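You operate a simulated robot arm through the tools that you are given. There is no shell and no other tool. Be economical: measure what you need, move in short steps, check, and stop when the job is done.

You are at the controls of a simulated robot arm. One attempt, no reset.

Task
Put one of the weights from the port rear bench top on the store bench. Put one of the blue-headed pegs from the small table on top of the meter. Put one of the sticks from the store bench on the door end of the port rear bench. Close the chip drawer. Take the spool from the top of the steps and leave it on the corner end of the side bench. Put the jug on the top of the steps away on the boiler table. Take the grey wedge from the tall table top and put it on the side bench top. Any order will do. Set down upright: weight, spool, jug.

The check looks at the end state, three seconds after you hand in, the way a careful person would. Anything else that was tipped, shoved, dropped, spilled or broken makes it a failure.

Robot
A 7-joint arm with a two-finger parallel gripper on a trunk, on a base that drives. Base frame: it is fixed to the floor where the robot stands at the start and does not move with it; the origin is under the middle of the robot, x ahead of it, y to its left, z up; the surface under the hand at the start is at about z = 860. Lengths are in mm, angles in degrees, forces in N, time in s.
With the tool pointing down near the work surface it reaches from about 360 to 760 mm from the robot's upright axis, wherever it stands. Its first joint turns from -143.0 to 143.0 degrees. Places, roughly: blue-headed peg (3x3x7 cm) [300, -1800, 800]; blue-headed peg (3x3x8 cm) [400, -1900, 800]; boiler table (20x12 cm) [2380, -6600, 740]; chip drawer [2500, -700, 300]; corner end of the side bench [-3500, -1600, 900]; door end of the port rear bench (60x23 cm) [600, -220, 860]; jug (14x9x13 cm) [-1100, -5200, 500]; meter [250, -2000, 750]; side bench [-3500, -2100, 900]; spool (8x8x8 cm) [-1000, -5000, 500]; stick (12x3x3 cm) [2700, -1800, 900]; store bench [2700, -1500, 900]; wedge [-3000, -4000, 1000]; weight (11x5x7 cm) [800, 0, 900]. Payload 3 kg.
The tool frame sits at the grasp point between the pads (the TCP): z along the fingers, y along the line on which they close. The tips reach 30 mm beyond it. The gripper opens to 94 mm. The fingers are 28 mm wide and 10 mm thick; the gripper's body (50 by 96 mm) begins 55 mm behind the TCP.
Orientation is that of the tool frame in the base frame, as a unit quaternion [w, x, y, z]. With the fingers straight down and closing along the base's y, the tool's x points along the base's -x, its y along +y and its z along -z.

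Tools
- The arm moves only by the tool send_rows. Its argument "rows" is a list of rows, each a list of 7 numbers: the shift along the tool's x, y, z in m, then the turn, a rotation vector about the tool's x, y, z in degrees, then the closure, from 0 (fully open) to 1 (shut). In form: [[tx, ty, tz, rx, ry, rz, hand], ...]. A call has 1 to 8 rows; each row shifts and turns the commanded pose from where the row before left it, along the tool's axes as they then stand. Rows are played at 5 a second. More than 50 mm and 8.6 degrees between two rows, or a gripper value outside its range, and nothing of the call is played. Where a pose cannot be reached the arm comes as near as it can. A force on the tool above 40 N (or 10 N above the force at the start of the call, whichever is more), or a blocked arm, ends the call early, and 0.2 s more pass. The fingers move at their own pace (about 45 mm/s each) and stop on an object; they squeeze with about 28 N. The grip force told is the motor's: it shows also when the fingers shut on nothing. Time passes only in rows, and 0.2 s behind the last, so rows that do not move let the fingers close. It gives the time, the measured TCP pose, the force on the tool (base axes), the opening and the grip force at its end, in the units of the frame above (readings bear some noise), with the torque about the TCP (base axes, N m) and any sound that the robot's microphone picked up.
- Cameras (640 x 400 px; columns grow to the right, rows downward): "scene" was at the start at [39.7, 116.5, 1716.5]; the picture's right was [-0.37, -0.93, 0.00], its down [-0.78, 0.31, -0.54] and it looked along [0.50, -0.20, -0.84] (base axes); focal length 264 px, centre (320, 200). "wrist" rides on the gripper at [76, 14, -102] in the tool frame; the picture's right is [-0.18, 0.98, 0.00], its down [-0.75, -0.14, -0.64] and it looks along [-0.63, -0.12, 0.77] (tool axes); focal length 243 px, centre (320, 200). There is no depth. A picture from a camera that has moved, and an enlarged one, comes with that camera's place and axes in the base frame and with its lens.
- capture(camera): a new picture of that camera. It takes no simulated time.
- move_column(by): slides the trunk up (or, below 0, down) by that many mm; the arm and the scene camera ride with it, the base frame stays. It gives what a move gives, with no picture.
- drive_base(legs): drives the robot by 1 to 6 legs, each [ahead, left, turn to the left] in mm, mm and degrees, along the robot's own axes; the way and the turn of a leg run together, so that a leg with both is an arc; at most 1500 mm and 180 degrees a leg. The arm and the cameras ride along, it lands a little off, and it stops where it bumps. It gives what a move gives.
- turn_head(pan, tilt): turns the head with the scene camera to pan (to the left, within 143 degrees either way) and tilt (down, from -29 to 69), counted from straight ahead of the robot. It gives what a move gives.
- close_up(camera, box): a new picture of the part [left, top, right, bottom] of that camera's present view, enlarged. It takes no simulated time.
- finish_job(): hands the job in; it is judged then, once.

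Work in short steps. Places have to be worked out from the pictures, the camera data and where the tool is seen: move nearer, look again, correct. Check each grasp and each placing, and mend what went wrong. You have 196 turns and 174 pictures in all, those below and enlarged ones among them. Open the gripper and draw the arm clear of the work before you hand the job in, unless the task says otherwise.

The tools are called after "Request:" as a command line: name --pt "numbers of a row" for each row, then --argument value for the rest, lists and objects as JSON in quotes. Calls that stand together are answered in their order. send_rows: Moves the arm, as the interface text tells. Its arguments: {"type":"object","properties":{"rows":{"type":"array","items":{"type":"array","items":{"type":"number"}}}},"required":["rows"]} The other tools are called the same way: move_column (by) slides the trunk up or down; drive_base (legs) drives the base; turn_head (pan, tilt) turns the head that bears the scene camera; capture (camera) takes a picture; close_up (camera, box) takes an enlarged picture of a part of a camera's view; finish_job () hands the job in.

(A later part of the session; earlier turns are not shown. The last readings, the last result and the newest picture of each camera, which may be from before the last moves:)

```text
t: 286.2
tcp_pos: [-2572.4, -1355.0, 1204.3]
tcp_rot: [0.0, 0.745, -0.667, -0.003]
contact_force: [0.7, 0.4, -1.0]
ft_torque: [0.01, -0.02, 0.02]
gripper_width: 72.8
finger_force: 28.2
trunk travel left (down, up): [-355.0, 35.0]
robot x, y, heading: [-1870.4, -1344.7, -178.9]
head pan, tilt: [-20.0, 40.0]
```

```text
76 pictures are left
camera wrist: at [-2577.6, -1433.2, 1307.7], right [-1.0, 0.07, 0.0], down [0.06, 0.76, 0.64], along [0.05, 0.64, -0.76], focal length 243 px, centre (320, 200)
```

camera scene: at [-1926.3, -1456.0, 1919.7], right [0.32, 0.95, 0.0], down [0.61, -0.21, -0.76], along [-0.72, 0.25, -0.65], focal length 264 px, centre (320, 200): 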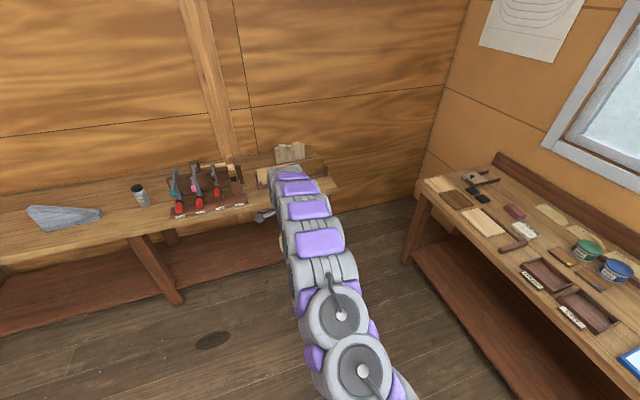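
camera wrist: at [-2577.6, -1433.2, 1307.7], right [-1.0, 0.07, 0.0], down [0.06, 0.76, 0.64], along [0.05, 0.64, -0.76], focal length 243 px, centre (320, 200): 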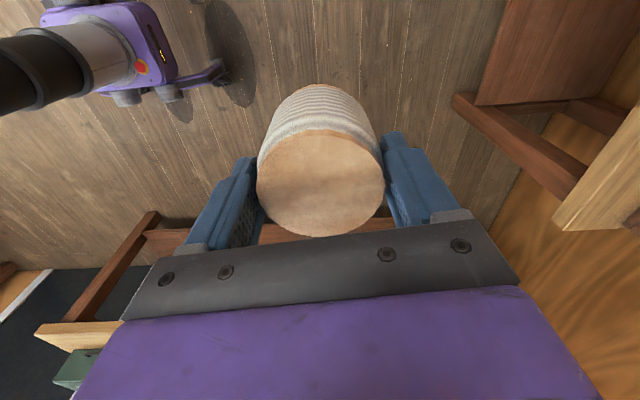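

Drive ahead 880 mm toward the bench and look with the wrist camera.

Request:
drive_base --legs '[[880, 0, -1]]'

Request:
capture --camera "wrist"

Request:
turn_head --pan 20 --tilt 45

Request:
capture --camera "scene"

```text
t: 290.8
tcp_pos: [-3448.5, -1353.0, 1205.3]
tcp_rot: [0.0, 0.738, -0.674, -0.002]
contact_force: [0.6, 0.5, -1.3]
ft_torque: [-0.03, -0.01, 0.04]
gripper_width: 72.6
finger_force: 28.1
trunk travel left (down, up): [-355.0, 35.0]
robot x, y, heading: [-2749.5, -1350.5, -180.0]
head pan, tilt: [-20.0, 40.0]
```

```text
75 pictures are left
camera wrist: at [-3455.2, -1430.6, 1307.4], right [-1.0, 0.09, 0.0], down [0.07, 0.76, 0.64], along [0.06, 0.64, -0.76], focal length 243 px, centre (320, 200)
```

wrist: 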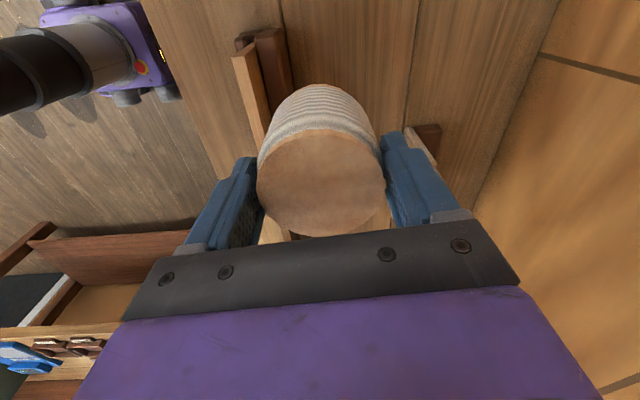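

```text
t: 291.9
tcp_pos: [-3445.8, -1352.8, 1206.6]
tcp_rot: [0.0, 0.739, -0.674, -0.003]
contact_force: [0.9, 0.7, -1.2]
ft_torque: [-0.02, 0.01, -0.02]
gripper_width: 72.5
finger_force: 27.9
trunk travel left (down, up): [-355.0, 35.0]
robot x, y, heading: [-2748.2, -1351.0, -179.7]
head pan, tilt: [20.0, 45.0]
```

```text
74 pictures are left
camera scene: at [-2800.4, -1521.7, 1912.4], right [-0.34, 0.94, 0.0], down [0.67, 0.24, -0.7], along [-0.66, -0.24, -0.71], focal length 264 px, centre (320, 200)
```

scene: 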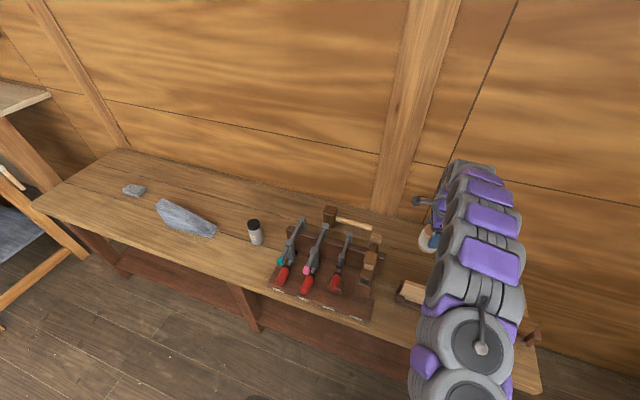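

Target spot between holder (x>−3410) and block (y>−1220) is clear. Drive ahead 80 mm, then lower.

Request:
drive_base --legs '[[80, 0, 0]]'

Request:
send_rows --pt "0 0 0.05 0 0 0 1" --pt "0 0 0.05 0 0 0 1" --pt "0 0 0.05 0 0 0 1" --pt "0 0 0.03 0 0 0 1"

Request:
capture --camera "wrist"

Request:
capture --camera "scene"

```text
t: 292.9
tcp_pos: [-3527.9, -1352.2, 1205.5]
tcp_rot: [-0.001, 0.739, -0.673, -0.002]
contact_force: [-0.5, -1.6, -2.5]
ft_torque: [0.03, -0.01, -0.01]
gripper_width: 72.5
finger_force: 27.4
trunk travel left (down, up): [-355.0, 35.0]
robot x, y, heading: [-2829.6, -1353.0, -180.1]
head pan, tilt: [20.0, 45.0]
```

```text
t: 293.9
tcp_pos: [-3522.8, -1350.7, 1024.1]
tcp_rot: [0.0, 0.739, -0.673, -0.003]
contact_force: [-0.3, -0.3, -2.0]
ft_torque: [-0.01, 0.01, -0.01]
gripper_width: 72.7
finger_force: 28.2
trunk travel left (down, up): [-355.0, 35.0]
robot x, y, heading: [-2825.9, -1350.9, -179.8]
head pan, tilt: [20.0, 45.0]
```

```text
73 pictures are left
camera wrist: at [-3529.5, -1428.7, 1128.0], right [-1.0, 0.09, 0.01], down [0.07, 0.76, 0.64], along [0.05, 0.64, -0.76], focal length 243 px, centre (320, 200)
```

wrist: 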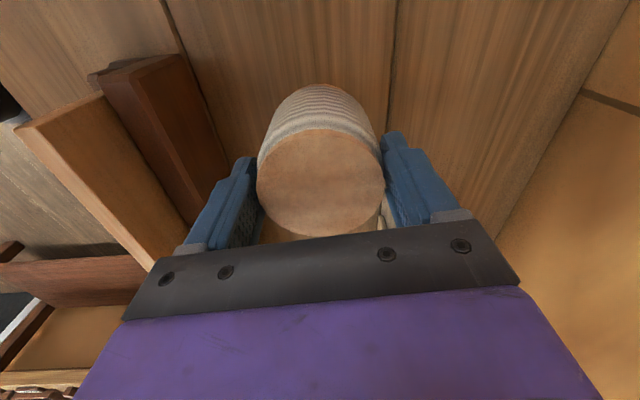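

```text
72 pictures are left
camera scene: at [-2881.8, -1522.4, 1912.3], right [-0.34, 0.94, 0.0], down [0.67, 0.24, -0.7], along [-0.66, -0.24, -0.71], focal length 264 px, centre (320, 200)
```

scene: 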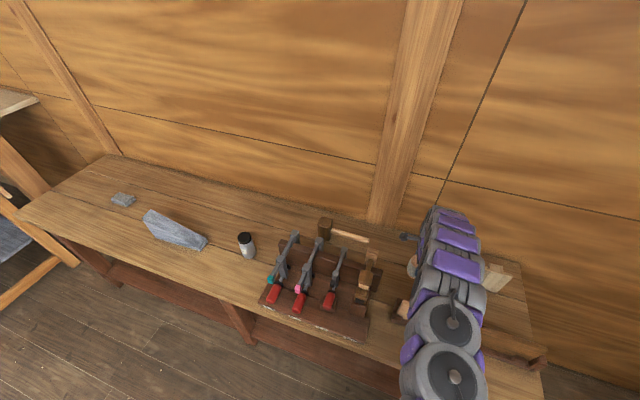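

Clear. Descend toward contact expected at TCP ≈ 950.

Request:
send_rows --pt "0 0 0.025 0 0 0 1" --pt "0 0 0.02 0 0 0 1" --pt "0 0 0.01 0 0 0 1"

Request:
send_rows --pt "0 0 0.005 0 0 0 1" --pt "0 0 0.004 0 0 0 1"

Request:
capture --camera "wrist"

```text
t: 294.7
tcp_pos: [-3525.7, -1351.0, 970.9]
tcp_rot: [0.001, 0.739, -0.673, -0.003]
contact_force: [1.0, 0.7, -1.5]
ft_torque: [-0.01, 0.02, 0.0]
gripper_width: 72.6
finger_force: 28.0
trunk travel left (down, up): [-355.0, 35.0]
robot x, y, heading: [-2829.0, -1349.7, -179.8]
head pan, tilt: [20.0, 45.0]
```

```text
t: 295.3
tcp_pos: [-3523.5, -1351.9, 961.5]
tcp_rot: [0.001, 0.739, -0.674, -0.004]
contact_force: [-0.3, -0.1, 0.0]
ft_torque: [-0.01, -0.01, 0.04]
gripper_width: 72.4
finger_force: 28.3
trunk travel left (down, up): [-355.0, 35.0]
robot x, y, heading: [-2832.0, -1355.1, -179.6]
head pan, tilt: [20.0, 45.0]
```

```text
71 pictures are left
camera wrist: at [-3530.1, -1429.7, 1065.3], right [-1.0, 0.09, 0.01], down [0.07, 0.76, 0.64], along [0.05, 0.64, -0.77], focal length 243 px, centre (320, 200)
```

wrist: 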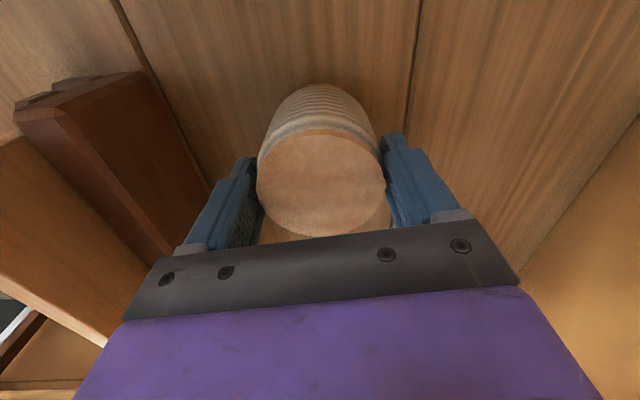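

Request:
send_rows --pt "0 0 0.003 0 0 0 1" --pt "0 0 0.003 0 0 0 1"

```text
t: 295.9
tcp_pos: [-3526.2, -1352.2, 957.0]
tcp_rot: [0.002, 0.739, -0.674, -0.003]
contact_force: [-0.7, 0.4, -0.4]
ft_torque: [-0.01, 0.02, 0.03]
gripper_width: 72.8
finger_force: 27.7
trunk travel left (down, up): [-355.0, 35.0]
robot x, y, heading: [-2828.4, -1351.0, -180.0]
head pan, tilt: [20.0, 45.0]
```

Request:
send_rows --pt "0 0 0.003 0 0 0 1" --pt "0 0 0.003 0 0 0 1"

```text
t: 296.5
tcp_pos: [-3525.9, -1351.6, 951.3]
tcp_rot: [0.001, 0.739, -0.673, -0.003]
contact_force: [-0.4, -0.6, -1.2]
ft_torque: [0.04, -0.03, 0.02]
gripper_width: 72.6
finger_force: 28.1
trunk travel left (down, up): [-355.0, 35.0]
robot x, y, heading: [-2832.6, -1354.0, -179.7]
head pan, tilt: [20.0, 45.0]
```

Not yet; continue.

Request:
send_rows --pt "0 0 0.003 0 0 0 1" --pt "0 0 0.003 0 0 0 1"

```text
t: 297.1
tcp_pos: [-3524.8, -1350.9, 945.1]
tcp_rot: [0.002, 0.739, -0.674, -0.005]
contact_force: [-0.3, 0.2, -1.2]
ft_torque: [0.0, 0.0, -0.01]
gripper_width: 72.7
finger_force: 27.8
trunk travel left (down, up): [-355.0, 35.0]
robot x, y, heading: [-2823.8, -1353.6, -179.8]
head pan, tilt: [20.0, 45.0]
```

Request:
send_rows --pt "0 0 0.003 0 0 0 1" --pt "0 0 0.003 0 0 0 1"

Request:
capture --camera "wrist"

```text
t: 297.7
tcp_pos: [-3524.0, -1352.1, 938.4]
tcp_rot: [0.001, 0.739, -0.674, -0.003]
contact_force: [0.0, -0.5, -1.0]
ft_torque: [-0.04, 0.03, -0.02]
gripper_width: 72.6
finger_force: 28.2
trunk travel left (down, up): [-355.0, 35.0]
robot x, y, heading: [-2829.5, -1356.9, -179.9]
head pan, tilt: [20.0, 45.0]
```

```text
70 pictures are left
camera wrist: at [-3530.8, -1429.0, 1041.7], right [-1.0, 0.09, 0.01], down [0.07, 0.76, 0.64], along [0.05, 0.64, -0.77], focal length 243 px, centre (320, 200)
```

wrist: 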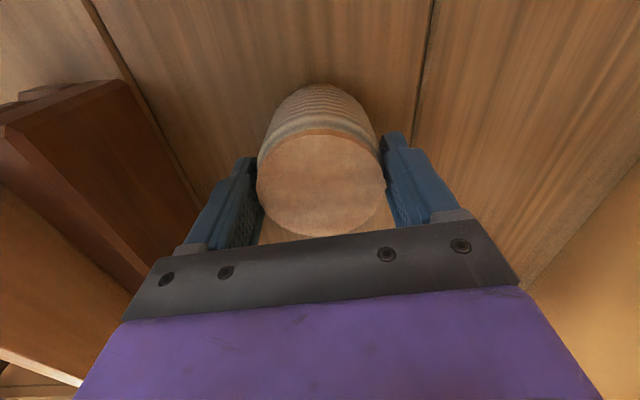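

Request:
send_rows --pt "0 0 0.003 0 0 0 1" --pt "0 0 0.003 0 0 0 1"

```text
t: 298.3
tcp_pos: [-3525.0, -1351.4, 935.7]
tcp_rot: [0.002, 0.739, -0.674, -0.005]
contact_force: [4.9, 0.4, 22.1]
ft_torque: [-0.36, -0.68, 0.01]
gripper_width: 72.7
finger_force: 28.0
trunk travel left (down, up): [-355.0, 35.0]
robot x, y, heading: [-2828.5, -1352.2, -180.0]
head pan, tilt: [20.0, 45.0]
```

Contact. Relieve 2 mm, open slowly and check.

Request:
send_rows --pt "0 0 -0.003 0 0 0 1" --pt "0 0 0 0 0 0 0.15" --pt "0 0 0 0 0 0 0" --pt "0 0 0 0 0 0 0"

Request:
capture --camera "wrist"

```text
t: 299.3
tcp_pos: [-3525.1, -1352.2, 935.2]
tcp_rot: [0.001, 0.739, -0.673, -0.003]
contact_force: [-0.1, -0.2, 0.6]
ft_torque: [-0.02, -0.01, 0.02]
gripper_width: 93.9
finger_force: 0.1
trunk travel left (down, up): [-355.0, 35.0]
robot x, y, heading: [-2830.3, -1354.9, -180.2]
head pan, tilt: [20.0, 45.0]
```

```text
69 pictures are left
camera wrist: at [-3531.1, -1429.6, 1039.1], right [-1.0, 0.09, 0.01], down [0.07, 0.76, 0.64], along [0.05, 0.64, -0.77], focal length 243 px, centre (320, 200)
```

wrist: 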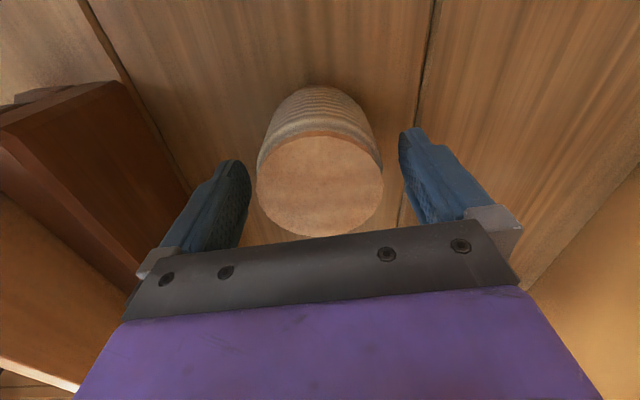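

Spool stands. Rise straight up.

Request:
send_rows --pt "0 0 -0.03 0 0 0 0" --pt "0 0 -0.05 0 0 0 0" --pt "0 0 -0.05 0 0 0 0" --pt "0 0 -0.05 0 0 0 0" --pt "0 0 -0.05 0 0 0 0"

Request:
drive_base --legs '[[-300, 0, 0]]'

Request:
turn_head --pan 10 --tilt 45

Request:
capture --camera "scene"

Request:
capture --camera "wrist"

```text
t: 300.5
tcp_pos: [-3521.8, -1350.2, 1167.5]
tcp_rot: [0.0, 0.739, -0.674, -0.003]
contact_force: [-0.7, -0.2, 0.1]
ft_torque: [-0.01, -0.02, -0.02]
gripper_width: 94.0
finger_force: 0.1
trunk travel left (down, up): [-355.0, 35.0]
robot x, y, heading: [-2829.9, -1351.3, -179.9]
head pan, tilt: [20.0, 45.0]
```

```text
t: 302.6
tcp_pos: [-3224.0, -1351.1, 1166.5]
tcp_rot: [0.001, 0.739, -0.673, -0.003]
contact_force: [1.3, -0.2, 0.3]
ft_torque: [-0.02, 0.01, 0.02]
gripper_width: 93.9
finger_force: 0.1
trunk travel left (down, up): [-355.0, 35.0]
robot x, y, heading: [-2531.1, -1352.8, -180.0]
head pan, tilt: [20.0, 45.0]
```

```text
t: 303.3
tcp_pos: [-3221.5, -1350.7, 1168.6]
tcp_rot: [0.001, 0.739, -0.673, -0.003]
contact_force: [-0.6, 0.4, 0.4]
ft_torque: [0.01, 0.02, 0.03]
gripper_width: 94.2
finger_force: 0.1
trunk travel left (down, up): [-355.0, 35.0]
robot x, y, heading: [-2527.7, -1352.3, -179.8]
head pan, tilt: [10.0, 45.0]
```

```text
68 pictures are left
camera scene: at [-2586.2, -1507.9, 1912.4], right [-0.18, 0.98, 0.0], down [0.7, 0.13, -0.7], along [-0.69, -0.12, -0.71], focal length 264 px, centre (320, 200)
```

scene: 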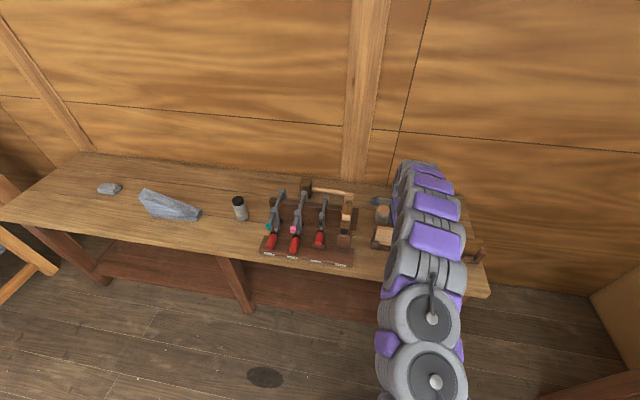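

```text
67 pictures are left
camera wrist: at [-3228.0, -1428.1, 1271.4], right [-1.0, 0.09, 0.01], down [0.08, 0.76, 0.64], along [0.05, 0.64, -0.77], focal length 243 px, centre (320, 200)
```

wrist: 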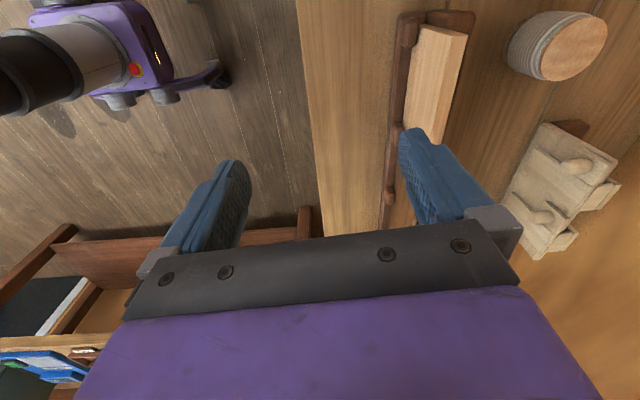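

Spool upright in place. Now the jug: drive back to the steps, robot y≈−5245, heading 0.

Request:
drive_base --legs '[[-660, 0, 0], [0, 1400, 0], [0, 900, 0], [0, 0, -180], [0, -1400, 0]]'

Request:
send_rows --pt "0 -0.02 0 0 0 -8.5 0" --pt "0 -0.02 0 0 0 -8.5 0" --pt "0 -0.02 0 0 0 -8.5 0" --pt "0 -0.02 0 0 0 -8.5 0" --pt "0 -0.02 0 0 0 -8.5 0" --pt "0 0 0 0 0 -8.5 0" --pt "0 0 0 0 0 -8.5 0" --pt "0 0 0 0 0 -8.5 0"

Request:
send_rows --pt "0 0 0 0 0 -8.5 0" --pt "0 0 0 0 0 -8.5 0"

Request:
capture --camera "wrist"

```text
t: 331.6
tcp_pos: [-1160.4, -5000.5, 1169.0]
tcp_rot: [0.003, 0.661, 0.75, 0.002]
contact_force: [0.2, 1.0, 0.4]
ft_torque: [-0.03, 0.0, -0.02]
gripper_width: 94.0
finger_force: 0.0
trunk travel left (down, up): [-355.0, 35.0]
robot x, y, heading: [-1853.5, -5021.5, 1.8]
head pan, tilt: [10.0, 45.0]
```

```text
t: 333.4
tcp_pos: [-1252.1, -5041.5, 1169.7]
tcp_rot: [0.005, 0.127, 0.992, 0.0]
contact_force: [-0.6, 1.0, 0.1]
ft_torque: [0.01, 0.0, 0.01]
gripper_width: 94.3
finger_force: 0.0
trunk travel left (down, up): [-355.0, 35.0]
robot x, y, heading: [-1848.5, -5018.4, 2.0]
head pan, tilt: [10.0, 45.0]
```

```text
t: 334.0
tcp_pos: [-1252.2, -5041.5, 1169.7]
tcp_rot: [0.006, -0.021, 1.0, -0.001]
contact_force: [-0.5, 0.1, 0.1]
ft_torque: [0.02, 0.0, 0.0]
gripper_width: 93.8
finger_force: 0.1
trunk travel left (down, up): [-355.0, 35.0]
robot x, y, heading: [-1852.1, -5017.6, 2.1]
head pan, tilt: [10.0, 45.0]
```

```text
66 pictures are left
camera wrist: at [-1328.4, -5030.7, 1271.7], right [0.14, 0.99, 0.0], down [0.75, -0.11, 0.65], along [0.64, -0.09, -0.76], focal length 243 px, centre (320, 200)
```

wrist: 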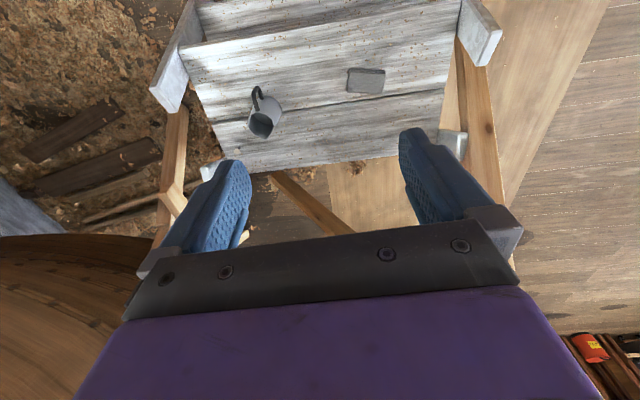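

Jug at ≈(−1060,−5250), handle toward −x. Straighten, strafe right 225, lower the trunk, then drive ahead 160.

Request:
drive_base --legs '[[0, -235, -2.1]]'

Request:
move_column --by -350

Request:
drive_base --legs '[[155, 0, 0]]'

Request:
capture --camera "wrist"

```text
t: 335.8
tcp_pos: [-1248.8, -5297.0, 1168.6]
tcp_rot: [0.005, 0.0, 1.0, -0.001]
contact_force: [0.9, 0.1, 0.4]
ft_torque: [0.01, 0.0, 0.02]
gripper_width: 93.6
finger_force: 0.0
trunk travel left (down, up): [-355.0, 35.0]
robot x, y, heading: [-1846.1, -5251.9, -0.4]
head pan, tilt: [10.0, 45.0]
```

```text
t: 339.2
tcp_pos: [-1249.8, -5296.8, 821.3]
tcp_rot: [0.006, 0.0, 1.0, 0.0]
contact_force: [-1.3, -0.3, 0.6]
ft_torque: [-0.01, 0.01, 0.02]
gripper_width: 94.0
finger_force: 0.0
trunk travel left (down, up): [-5.0, 385.0]
robot x, y, heading: [-1845.9, -5250.7, -0.5]
head pan, tilt: [10.0, 45.0]
```

```text
t: 340.6
tcp_pos: [-1097.3, -5300.7, 821.8]
tcp_rot: [0.006, 0.0, 1.0, -0.001]
contact_force: [-0.2, -0.5, -0.4]
ft_torque: [-0.01, -0.07, 0.01]
gripper_width: 94.0
finger_force: 0.0
trunk travel left (down, up): [-5.0, 385.0]
robot x, y, heading: [-1688.4, -5253.8, -0.1]
head pan, tilt: [10.0, 45.0]
```

```text
65 pictures are left
camera wrist: at [-1174.6, -5286.0, 924.1], right [0.18, 0.98, 0.0], down [0.75, -0.14, 0.65], along [0.64, -0.12, -0.76], focal length 243 px, centre (320, 200)
```

wrist: 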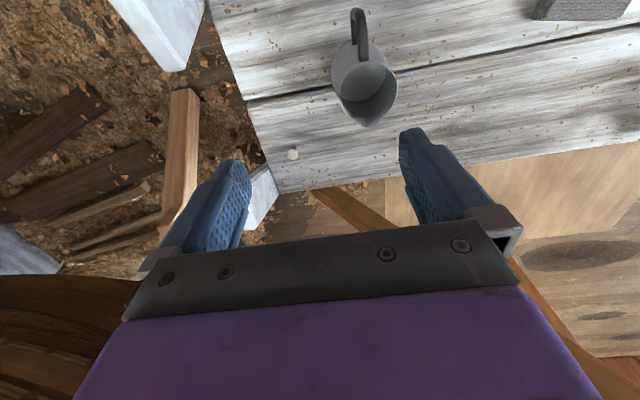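

Rim centre ≈(−1068,−5245,z 590), rim width ≈78 mm, handle along −x. Align and descend to ~680.

Request:
send_rows --pt "-0.014 0.028 0 0 0.7 0 0" --pt "-0.014 0.028 0 0 0 0 0" --pt "0 0 0.05 0 0 0 0" --pt "0 0 0.05 0 0 0 0" --pt "0 0 0.04 0 0 0 0"

Request:
capture --camera "wrist"

```text
t: 341.8
tcp_pos: [-1069.2, -5247.8, 682.0]
tcp_rot: [0.0, 0.0, 1.0, 0.004]
contact_force: [-0.4, -0.3, 0.5]
ft_torque: [-0.02, -0.01, 0.02]
gripper_width: 93.7
finger_force: 0.1
trunk travel left (down, up): [-5.0, 385.0]
robot x, y, heading: [-1693.5, -5256.3, -0.2]
head pan, tilt: [10.0, 45.0]
```

```text
64 pictures are left
camera wrist: at [-1144.9, -5234.7, 784.8], right [0.19, 0.98, 0.0], down [0.75, -0.14, 0.64], along [0.63, -0.12, -0.77], focal length 243 px, centre (320, 200)
```

wrist: 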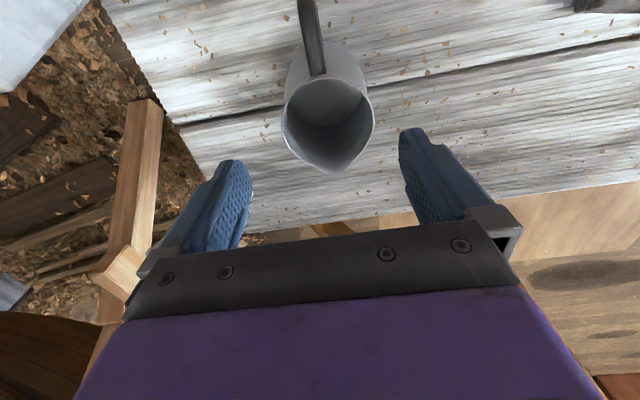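

Shift +5 mm in y and descend to z≈562, close.

Request:
send_rows --pt "-0.002 0.005 0.03 0 0 0 0" --pt "0 0 0.04 0 0 0 0" --pt "0 0 0.03 0 0 0 0" --pt "0 0 0.02 0 0 0 0"

Request:
capture --camera "wrist"

```text
t: 342.8
tcp_pos: [-1069.6, -5241.6, 561.1]
tcp_rot: [0.0, 0.0, 1.0, 0.002]
contact_force: [-0.1, -0.9, -0.3]
ft_torque: [-0.03, 0.0, -0.03]
gripper_width: 93.6
finger_force: 0.0
trunk travel left (down, up): [-5.0, 385.0]
robot x, y, heading: [-1690.5, -5256.2, -0.2]
head pan, tilt: [10.0, 45.0]
```

```text
63 pictures are left
camera wrist: at [-1145.0, -5227.9, 664.7], right [0.19, 0.98, 0.0], down [0.75, -0.14, 0.64], along [0.63, -0.12, -0.77], focal length 243 px, centre (320, 200)
```

wrist: 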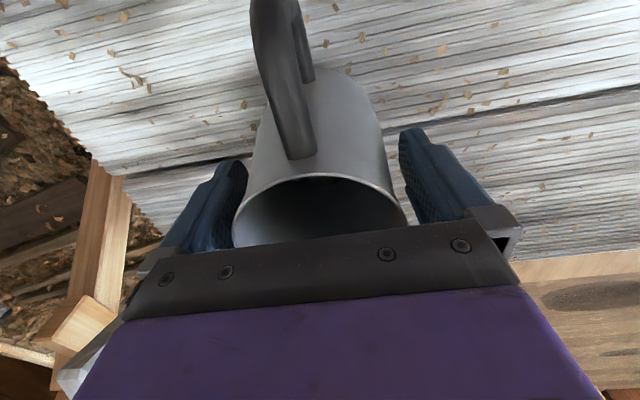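

Both fingers straddle the jug. Close.

Request:
send_rows --pt "0 0 0 0 0 0 0.4" --pt "0 0 0 0 0 0 1" --pt "0 0 0 0 0 0 1" --pt "0 0 0 0 0 0 1"

Request:
send_rows --pt "0 0 -0.01 0 0 0 1" --pt "0 0 -0.03 0 0 0 1" --pt "0 0 -0.05 0 0 0 1" --pt "0 0 -0.05 0 0 0 1"

Request:
capture --camera "wrist"

```text
t: 343.8
tcp_pos: [-1070.0, -5242.4, 561.9]
tcp_rot: [0.0, 0.001, 1.0, 0.002]
contact_force: [0.8, -2.2, -0.2]
ft_torque: [-0.07, -0.16, -0.04]
gripper_width: 79.8
finger_force: 27.7
trunk travel left (down, up): [-5.0, 385.0]
robot x, y, heading: [-1690.7, -5254.1, -0.5]
head pan, tilt: [10.0, 45.0]
```

```text
t: 344.8
tcp_pos: [-1069.1, -5246.0, 703.4]
tcp_rot: [-0.002, 0.0, 1.0, 0.003]
contact_force: [-0.4, -0.2, -4.6]
ft_torque: [-0.02, 0.01, -0.02]
gripper_width: 79.8
finger_force: 28.3
trunk travel left (down, up): [-5.0, 385.0]
robot x, y, heading: [-1692.4, -5256.1, 0.1]
head pan, tilt: [10.0, 45.0]
```

```text
62 pictures are left
camera wrist: at [-1144.3, -5231.7, 806.1], right [0.18, 0.98, 0.0], down [0.75, -0.14, 0.64], along [0.63, -0.12, -0.77], focal length 243 px, centre (320, 200)
```

wrist: 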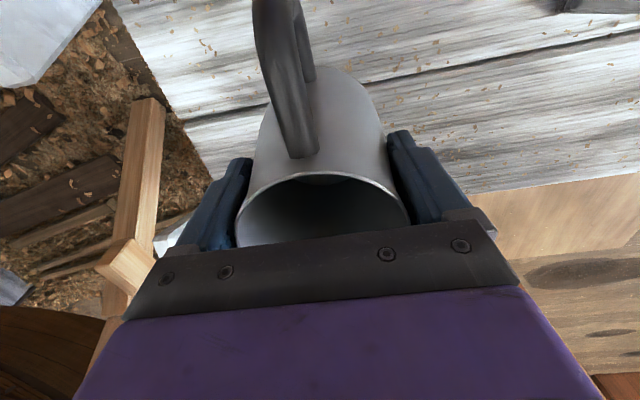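

Jug held upright. Raise the trunk and back away; then look toward the boiler table.

Request:
move_column --by 320

Request:
drive_base --legs '[[-180, 0, 0], [0, 1400, 0], [0, 400, 0]]'

Request:
turn_head --pan -35 --tilt 15

Request:
capture --camera "scene"

```text
t: 348.0
tcp_pos: [-1067.6, -5244.9, 1021.6]
tcp_rot: [0.0, 0.001, 1.0, 0.003]
contact_force: [-0.4, 0.4, -5.5]
ft_torque: [0.01, 0.02, 0.0]
gripper_width: 80.0
finger_force: 27.7
trunk travel left (down, up): [-325.0, 65.0]
robot x, y, heading: [-1696.9, -5254.7, -0.5]
head pan, tilt: [10.0, 45.0]
```

```text
t: 358.1
tcp_pos: [-1224.3, -3472.5, 1022.2]
tcp_rot: [0.0, 0.003, 1.0, 0.004]
contact_force: [0.1, -0.4, -5.3]
ft_torque: [0.04, -0.04, 0.03]
gripper_width: 79.9
finger_force: 28.0
trunk travel left (down, up): [-325.0, 65.0]
robot x, y, heading: [-1854.9, -3474.7, -0.7]
head pan, tilt: [10.0, 45.0]
```

```text
t: 359.2
tcp_pos: [-1226.1, -3460.7, 1022.9]
tcp_rot: [0.001, 0.004, 1.0, 0.0]
contact_force: [0.0, -0.4, -4.9]
ft_torque: [0.01, -0.03, 0.02]
gripper_width: 79.8
finger_force: 27.7
trunk travel left (down, up): [-325.0, 65.0]
robot x, y, heading: [-1849.0, -3473.1, -0.5]
head pan, tilt: [-35.0, 15.0]
```

```text
61 pictures are left
camera scene: at [-1794.4, -3378.7, 1928.8], right [-0.58, -0.81, 0.01], down [-0.21, 0.15, -0.97], along [0.78, -0.56, -0.26], focal length 264 px, centre (320, 200)
```

scene: 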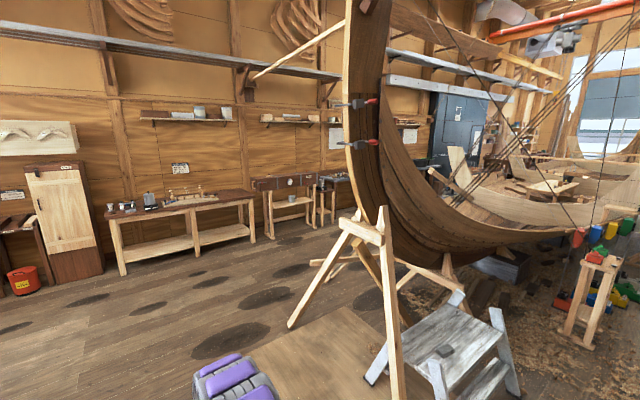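

Drive east along y≈−3450 to x≈1350, then turn to −90°.

Request:
drive_base --legs '[[1500, 0, 0.5], [1500, 0, 0], [200, 0, 0], [0, 0, -90]]'

Request:
turn_head --pan 15 --tilt 20

Request:
capture --camera "scene"

```text
t: 378.7
tcp_pos: [1347.5, -4149.0, 1022.7]
tcp_rot: [0.003, 0.718, 0.696, 0.0]
contact_force: [0.6, -0.1, -4.8]
ft_torque: [0.03, 0.01, 0.01]
gripper_width: 79.6
finger_force: 28.5
trunk travel left (down, up): [-325.0, 65.0]
robot x, y, heading: [1357.2, -3527.7, -92.1]
head pan, tilt: [-35.0, 15.0]
```

```text
t: 379.8
tcp_pos: [1348.9, -4148.2, 1025.7]
tcp_rot: [0.004, 0.718, 0.696, -0.001]
contact_force: [0.1, -0.1, -5.0]
ft_torque: [0.05, 0.0, 0.01]
gripper_width: 79.8
finger_force: 28.3
trunk travel left (down, up): [-325.0, 65.0]
robot x, y, heading: [1352.9, -3527.4, -92.2]
head pan, tilt: [15.0, 20.0]
```

```text
60 pictures are left
camera scene: at [1519.1, -3599.2, 1921.0], right [-0.97, -0.22, 0.0], down [-0.08, 0.34, -0.94], along [0.21, -0.91, -0.35], focal length 264 px, centre (320, 200)
```

scene: 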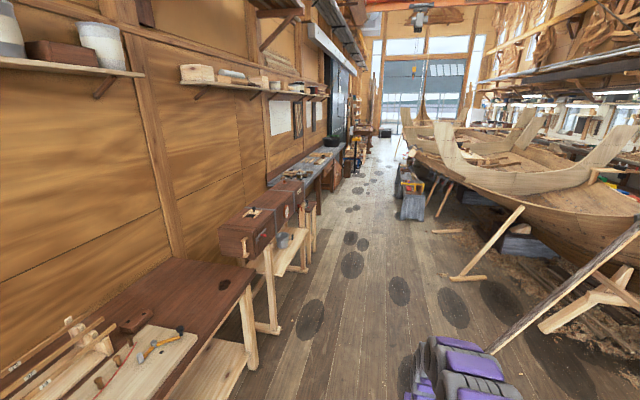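

The aisle is clear. Drive ahead 1700 mm (correct heading) and look again.

Request:
drive_base --legs '[[0, 0, 2.2], [1400, 0, 0], [300, 0, 0]]'

Request:
turn_head --pan 40 --tilt 30

Request:
capture --camera "scene"

```text
t: 388.8
tcp_pos: [1374.2, -5825.2, 1023.9]
tcp_rot: [0.003, 0.706, 0.708, 0.0]
contact_force: [0.2, 0.5, -5.5]
ft_torque: [0.05, -0.03, 0.03]
gripper_width: 79.9
finger_force: 27.5
trunk travel left (down, up): [-325.0, 65.0]
robot x, y, heading: [1357.2, -5202.5, -90.2]
head pan, tilt: [15.0, 20.0]
```

```text
t: 389.6
tcp_pos: [1374.2, -5822.4, 1025.2]
tcp_rot: [0.004, 0.706, 0.708, -0.002]
contact_force: [-0.1, 0.3, -4.9]
ft_torque: [-0.06, -0.01, 0.03]
gripper_width: 79.5
finger_force: 27.8
trunk travel left (down, up): [-325.0, 65.0]
robot x, y, heading: [1359.1, -5203.6, -90.1]
head pan, tilt: [40.0, 30.0]
```

```text
59 pictures are left
camera scene: at [1559.8, -5250.3, 1905.0], right [-0.77, -0.64, 0.0], down [-0.32, 0.39, -0.86], along [0.56, -0.66, -0.5], focal length 264 px, centre (320, 200)
```

scene: 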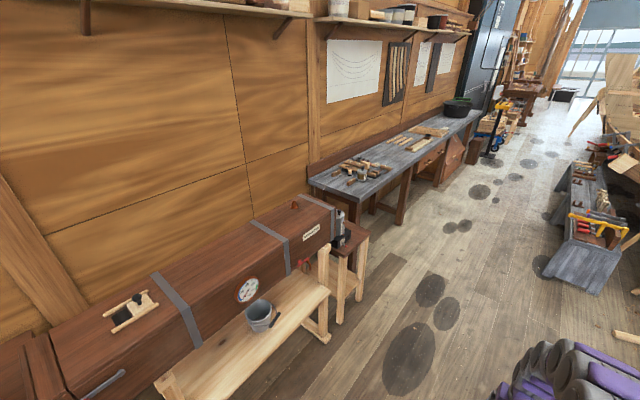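

The small dark table at the end of the steam box (352,232) should be the boiler table. Zoom.

Request:
close_up --camera "scene" --box '[230, 170, 430, 330]'

```text
2.50 times, centred on (330, 250) of scene
camera zoom: at [1559.8, -5250.3, 1905.0], right [-0.77, -0.64, 0.0], down [-0.32, 0.39, -0.86], along [0.56, -0.66, -0.5], focal length 660 px, centre (295, 75)
```

zoom: 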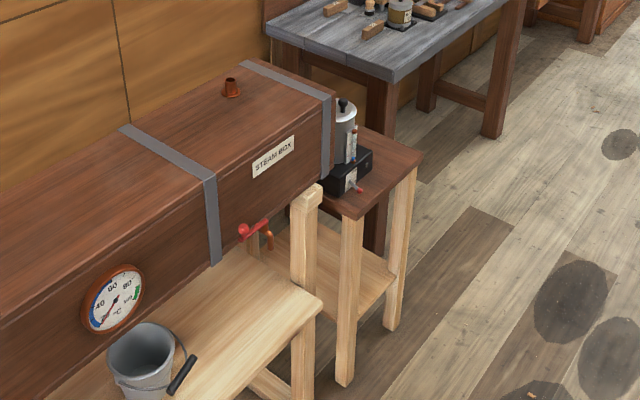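

Boiler table: front edge x≈2285, y −6320…−6650; boiler around y −6435, free patch around (2380,−6600). Drive ahead to y≈−6600 and turn to face +x.

Request:
drive_base --legs '[[1395, 0, 0], [0, 0, 90]]'

Request:
turn_head --pan 5 --tilt 40

Request:
capture --camera "scene"

Request:
capture --camera "wrist"

```text
t: 400.3
tcp_pos: [1975.2, -6541.4, 1025.6]
tcp_rot: [0.003, -0.01, 1.0, 0.002]
contact_force: [0.1, -0.6, -5.2]
ft_torque: [0.0, -0.03, -0.01]
gripper_width: 79.8
finger_force: 28.2
trunk travel left (down, up): [-325.0, 65.0]
robot x, y, heading: [1357.9, -6565.2, 0.9]
head pan, tilt: [40.0, 30.0]
```

```text
t: 401.3
tcp_pos: [1972.7, -6543.0, 1027.8]
tcp_rot: [0.004, -0.01, 1.0, 0.002]
contact_force: [0.2, -0.4, -4.9]
ft_torque: [0.02, 0.07, 0.0]
gripper_width: 79.7
finger_force: 27.8
trunk travel left (down, up): [-325.0, 65.0]
robot x, y, heading: [1358.9, -6567.0, 0.9]
head pan, tilt: [5.0, 40.0]
```

```text
57 pictures are left
camera scene: at [1418.3, -6417.2, 1889.6], right [0.1, -0.99, 0.0], down [-0.64, -0.07, -0.76], along [0.76, 0.08, -0.65], focal length 264 px, centre (320, 200)
```

scene: 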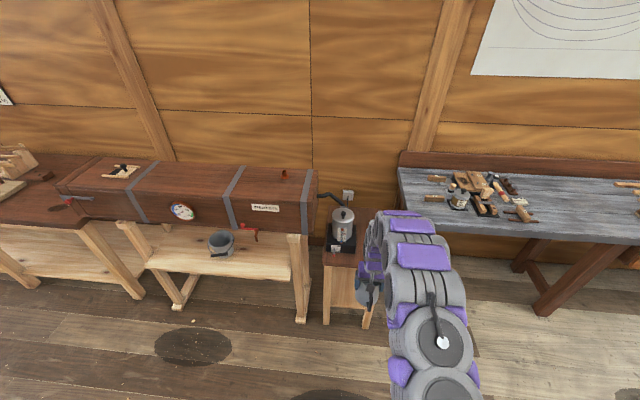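

```text
56 pictures are left
camera wrist: at [1896.3, -6530.5, 1129.9], right [0.16, 0.99, 0.0], down [0.75, -0.13, 0.65], along [0.64, -0.1, -0.76], focal length 243 px, centre (320, 200)
```

wrist: 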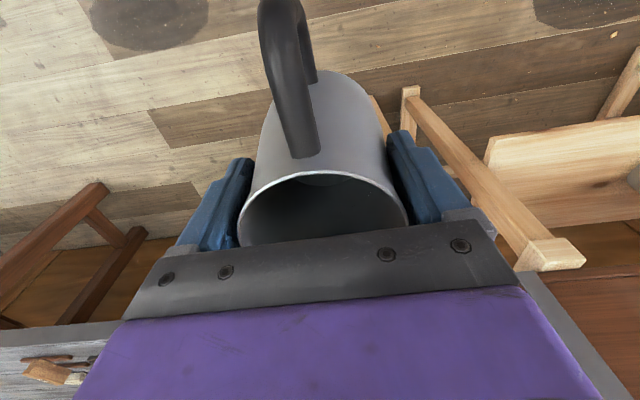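

Zoom at the boiler table to see the free patch.

Request:
close_up --camera "scene" --box '[290, 170, 430, 290]'

```text
3.33 times, centred on (360, 230) of scene
camera zoom: at [1418.3, -6417.2, 1889.6], right [0.1, -0.99, 0.0], down [-0.64, -0.07, -0.76], along [0.76, 0.08, -0.65], focal length 880 px, centre (187, 100)
```

zoom: 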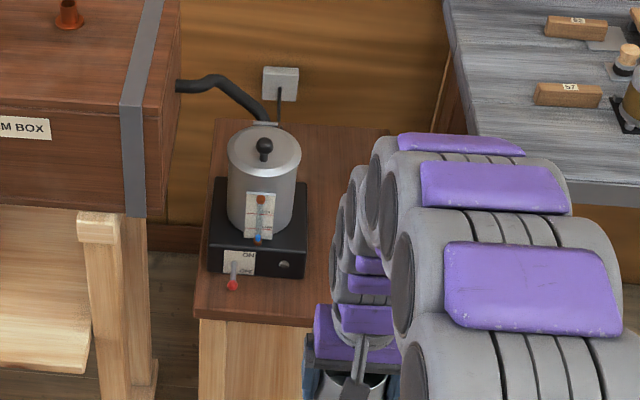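

Free strip: y −6520…−6675, x 2255…2690. Target TCP ≈(2400,−6603). Align and approach.

Request:
drive_base --legs '[[0, -50, -0.9], [330, 0, 0]]'

Request:
capture --camera "wrist"

Request:
turn_head --pan -5 --tilt 50

Request:
capture --camera "scene"

```text
t: 404.1
tcp_pos: [2309.2, -6569.3, 1026.3]
tcp_rot: [0.004, -0.005, 1.0, -0.01]
contact_force: [-0.8, 1.8, -5.8]
ft_torque: [-0.04, 0.0, 0.04]
gripper_width: 79.6
finger_force: 27.9
trunk travel left (down, up): [-325.0, 65.0]
robot x, y, heading: [1692.9, -6613.8, 0.2]
head pan, tilt: [5.0, 40.0]
```

```text
54 pictures are left
camera wrist: at [2231.9, -6554.7, 1128.6], right [0.17, 0.99, -0.02], down [0.75, -0.12, 0.65], along [0.64, -0.12, -0.76], focal length 243 px, centre (320, 200)
```

wrist: 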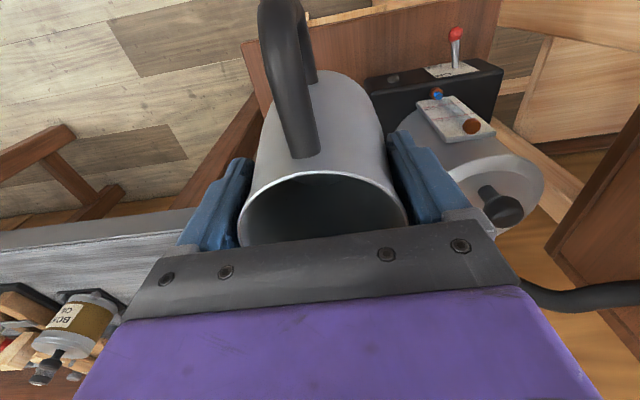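

```text
t: 404.8
tcp_pos: [2305.4, -6580.9, 1028.8]
tcp_rot: [0.007, -0.006, 1.0, -0.003]
contact_force: [-0.1, 0.0, -4.2]
ft_torque: [0.01, -0.01, -0.01]
gripper_width: 79.6
finger_force: 27.8
trunk travel left (down, up): [-325.0, 65.0]
robot x, y, heading: [1694.5, -6608.8, 0.4]
head pan, tilt: [-5.0, 50.0]
```

```text
53 pictures are left
camera scene: at [1747.0, -6489.5, 1876.6], right [-0.08, -1.0, -0.01], down [-0.77, 0.07, -0.64], along [0.64, -0.05, -0.77], focal length 264 px, centre (320, 200)
```

scene: 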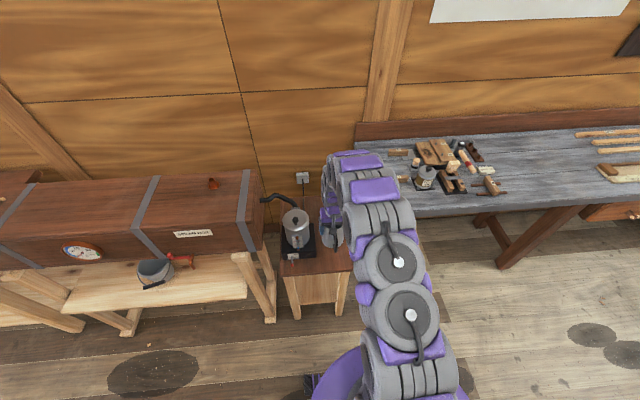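

Shift the arm +95 mm in x and −22 in y, then begin lowering.

Request:
send_rows --pt "-0.0475 -0.011 0 0 0.8 0 1" --pt "-0.0475 -0.011 0 0 0 0 1" --pt "0 0 0.05 0 0 0 1" --pt "0 0 0.04 0 0 0 1"

Request:
capture --camera "wrist"

Request:
close_up --camera "scene" --box '[250, 170, 410, 310]'

```text
t: 405.8
tcp_pos: [2401.9, -6587.5, 936.5]
tcp_rot: [-0.001, -0.007, 1.0, -0.008]
contact_force: [-0.4, 1.7, -5.6]
ft_torque: [-0.02, 0.03, 0.01]
gripper_width: 79.6
finger_force: 28.2
trunk travel left (down, up): [-325.0, 65.0]
robot x, y, heading: [1693.7, -6608.5, 0.0]
head pan, tilt: [-5.0, 50.0]
```

```text
52 pictures are left
camera wrist: at [2326.6, -6573.0, 1039.6], right [0.17, 0.99, -0.02], down [0.76, -0.12, 0.64], along [0.63, -0.12, -0.77], focal length 243 px, centre (320, 200)
```

wrist: 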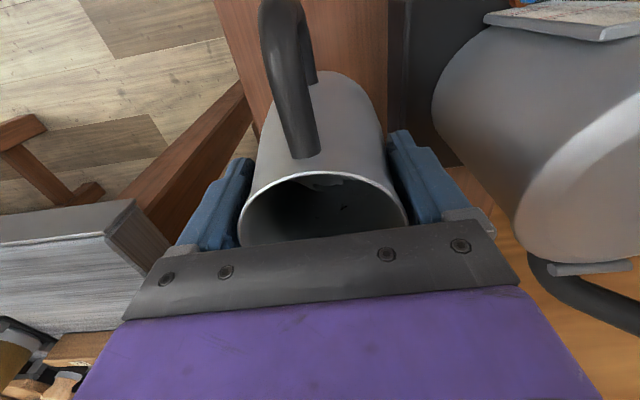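

```text
2.86 times, centred on (330, 240) of scene
camera zoom: at [1749.5, -6457.2, 1874.4], right [-0.08, -1.0, 0.01], down [-0.77, 0.06, -0.64], along [0.64, -0.06, -0.77], focal length 754 px, centre (291, 86)
```

zoom: 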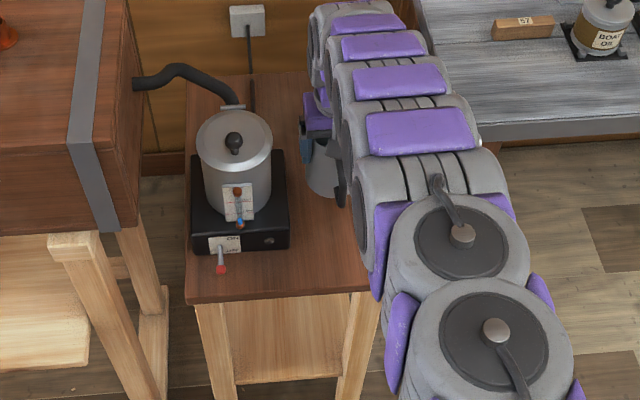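

Table right edge y≈−6684, boiler base edge ≈−6518; centre −6601. Shift −12 mm in y and descend to ~865.

Request:
send_rows --pt "0 -0.012 0.02 0 0 0 1" --pt "0 0 0.03 0 0 0 1" --pt "0 0 0.02 0 0 0 1" --pt "0 0 0 0 0 0 1"

Request:
capture --camera "wrist"

```text
t: 406.8
tcp_pos: [2402.0, -6603.4, 876.3]
tcp_rot: [0.001, -0.008, 1.0, -0.008]
contact_force: [0.7, 1.6, -5.3]
ft_torque: [-0.09, 0.0, 0.02]
gripper_width: 79.7
finger_force: 28.1
out of reach, approached as far as the arm can: row 3
trunk travel left (down, up): [-325.0, 65.0]
robot x, y, heading: [1691.5, -6605.3, 0.4]
head pan, tilt: [-5.0, 50.0]
```

```text
50 pictures are left
camera wrist: at [2326.6, -6588.8, 979.2], right [0.17, 0.99, -0.01], down [0.76, -0.12, 0.64], along [0.63, -0.12, -0.77], focal length 243 px, centre (320, 200)
```

wrist: 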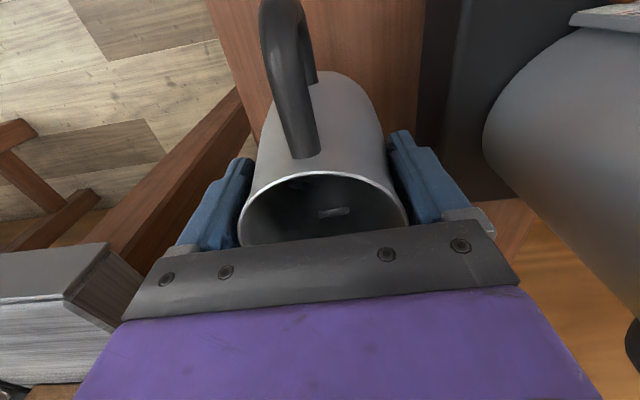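

At reach limit; lower with the trunk instead, in small increments.

Request:
move_column --by -18

Request:
send_rows --pt "0 0 0 -0.9 0 0 1" --pt "0 0 0 0 0 0 1"

```text
t: 407.4
tcp_pos: [2403.4, -6609.3, 859.1]
tcp_rot: [0.0, -0.008, 1.0, -0.003]
contact_force: [1.3, 0.8, -5.4]
ft_torque: [0.0, 0.02, -0.03]
gripper_width: 79.6
finger_force: 28.8
trunk travel left (down, up): [-307.0, 83.0]
robot x, y, heading: [1693.9, -6605.7, 0.3]
head pan, tilt: [-5.0, 50.0]
```

```text
t: 408.0
tcp_pos: [2403.0, -6630.4, 858.9]
tcp_rot: [0.0, -0.005, 1.0, 0.011]
contact_force: [0.2, 0.7, -5.1]
ft_torque: [-0.03, -0.01, 0.01]
gripper_width: 79.7
finger_force: 28.2
trunk travel left (down, up): [-307.0, 83.0]
robot x, y, heading: [1690.0, -6610.2, 0.3]
head pan, tilt: [-5.0, 50.0]
```

Readings drift (the robot sways); wait and re-measure.

Request:
send_rows --pt "0 0 0 0 0 0 1" --pt "0 0 0 0 0 0 1" --pt "0 0 0 0 0 0 1" --pt "0 0 0 0 0 0 1" --pt "0 0 0 0 0 0 1"

Request:
capture --camera "wrist"

```text
t: 409.2
tcp_pos: [2402.3, -6608.7, 860.0]
tcp_rot: [-0.001, -0.008, 1.0, 0.003]
contact_force: [0.2, 0.8, -5.3]
ft_torque: [-0.03, 0.0, 0.0]
gripper_width: 79.4
finger_force: 27.4
trunk travel left (down, up): [-307.0, 83.0]
robot x, y, heading: [1695.8, -6606.8, 0.4]
head pan, tilt: [-5.0, 50.0]
```

```text
49 pictures are left
camera wrist: at [2327.0, -6597.6, 961.6], right [0.17, 0.99, 0.01], down [0.76, -0.13, 0.64], along [0.63, -0.1, -0.77], focal length 243 px, centre (320, 200)
```

wrist: 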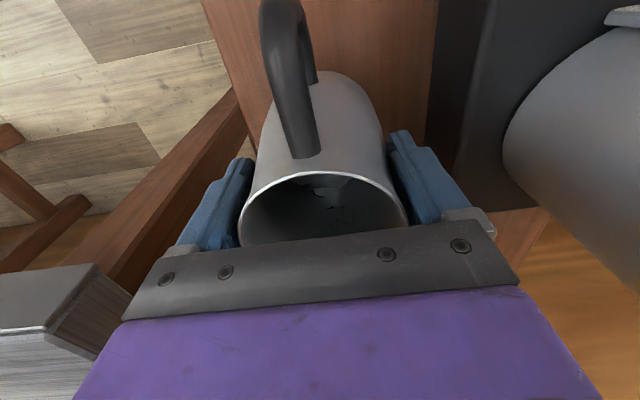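

Request:
send_rows --pt "0 0 0 0 0 0 1" --pt "0 0 0 0 0 0 1" --pt "0 0 0 0 0 0 1"

Request:
send_rows --pt "0 0 0 0 0 0 1" --pt "0 0 0 0 0 0 1" --pt "0 0 0 0 0 0 1"

Request:
send_rows --pt "0 0 0 0 0 0 1" --pt "0 0 0 0 0 0 1" --pt "0 0 0 0 0 0 1" --pt "0 0 0 0 0 0 1" --pt "0 0 0 0 0 0 1" --pt "0 0 0 0 0 0 1" --pt "0 0 0 0 0 0 1"

```text
t: 410.0
tcp_pos: [2403.0, -6614.7, 857.5]
tcp_rot: [-0.001, -0.007, 1.0, 0.004]
contact_force: [-0.3, 0.2, -4.2]
ft_torque: [-0.01, 0.02, -0.02]
gripper_width: 79.6
finger_force: 27.9
trunk travel left (down, up): [-307.0, 83.0]
robot x, y, heading: [1691.7, -6609.9, 0.2]
head pan, tilt: [-5.0, 50.0]
```

```text
t: 410.8
tcp_pos: [2402.2, -6617.3, 857.9]
tcp_rot: [0.0, -0.006, 1.0, 0.006]
contact_force: [1.0, -0.5, -5.8]
ft_torque: [-0.02, 0.02, -0.01]
gripper_width: 79.7
finger_force: 27.5
trunk travel left (down, up): [-307.0, 83.0]
robot x, y, heading: [1694.1, -6607.8, 0.4]
head pan, tilt: [-5.0, 50.0]
```

```text
t: 412.4
tcp_pos: [2402.0, -6617.6, 858.2]
tcp_rot: [-0.001, -0.006, 1.0, 0.006]
contact_force: [0.4, -0.2, -5.5]
ft_torque: [-0.03, 0.01, 0.01]
gripper_width: 79.8
finger_force: 28.1
trunk travel left (down, up): [-307.0, 83.0]
robot x, y, heading: [1693.3, -6609.2, 0.5]
head pan, tilt: [-5.0, 50.0]
```

Sway damped: y −6617, tilt 0.7°. Correct gently (+14 mm y, undo tilt) and let it settle.

Request:
send_rows --pt "0 0.005 0 0.3 0 0 1" --pt "0 0.005 0 0.3 0 0 1" --pt "0 0.004 0 0.1 0 0 1" --pt "0 0 0 0 0 0 1" --pt "0 0 0 0 0 0 1" --pt "0 0 0 0 0 0 1" --pt "0 0 0 0 0 0 1" --pt "0 0 0 0 0 0 1"

Request:
send_rows --pt "0 0 0 0 0 0 1" --pt "0 0 0 0 0 0 1" --pt "0 0 0 0 0 0 1" --pt "0 0 0 0 0 0 1" --pt "0 0 0 0 0 0 1" --pt "0 0 0 0 0 0 1"

Request:
capture --camera "wrist"

```text
t: 414.2
tcp_pos: [2401.9, -6603.2, 858.7]
tcp_rot: [0.0, -0.006, 1.0, 0.001]
contact_force: [0.3, 0.5, -5.2]
ft_torque: [-0.02, 0.04, 0.03]
gripper_width: 79.5
finger_force: 28.2
trunk travel left (down, up): [-307.0, 83.0]
robot x, y, heading: [1690.5, -6607.9, 0.1]
head pan, tilt: [-5.0, 50.0]
```

```text
t: 415.6
tcp_pos: [2401.7, -6603.1, 857.5]
tcp_rot: [0.0, -0.007, 1.0, 0.0]
contact_force: [-0.2, -0.7, -4.9]
ft_torque: [0.0, 0.02, -0.02]
gripper_width: 79.4
finger_force: 27.5
trunk travel left (down, up): [-307.0, 83.0]
robot x, y, heading: [1692.4, -6612.1, 0.1]
head pan, tilt: [-5.0, 50.0]
```

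```text
48 pictures are left
camera wrist: at [2326.4, -6590.0, 961.4], right [0.17, 0.99, 0.0], down [0.76, -0.13, 0.64], along [0.63, -0.11, -0.77], focal length 243 px, centre (320, 200)
```

wrist: 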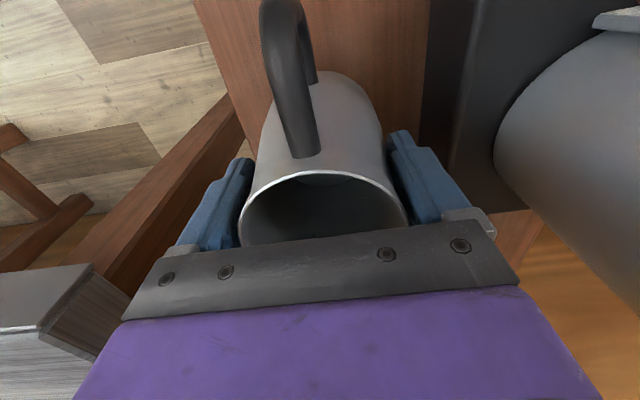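

Level and centred. Lower with the trunk in small steps.

Request:
move_column --by -8

Request:
move_column --by -4

```text
t: 416.2
tcp_pos: [2401.9, -6602.6, 848.9]
tcp_rot: [0.001, -0.006, 1.0, 0.0]
contact_force: [0.4, 0.1, -4.5]
ft_torque: [0.01, 0.0, -0.02]
gripper_width: 79.4
finger_force: 28.1
trunk travel left (down, up): [-299.0, 91.0]
robot x, y, heading: [1692.2, -6612.9, 0.3]
head pan, tilt: [-5.0, 50.0]
```

```text
t: 416.7
tcp_pos: [2402.1, -6603.5, 846.0]
tcp_rot: [0.0, -0.006, 1.0, 0.001]
contact_force: [0.5, 0.0, -4.6]
ft_torque: [-0.02, 0.0, 0.03]
gripper_width: 79.9
finger_force: 27.7
trunk travel left (down, up): [-295.0, 95.0]
robot x, y, heading: [1695.0, -6608.3, 0.4]
head pan, tilt: [-5.0, 50.0]
```

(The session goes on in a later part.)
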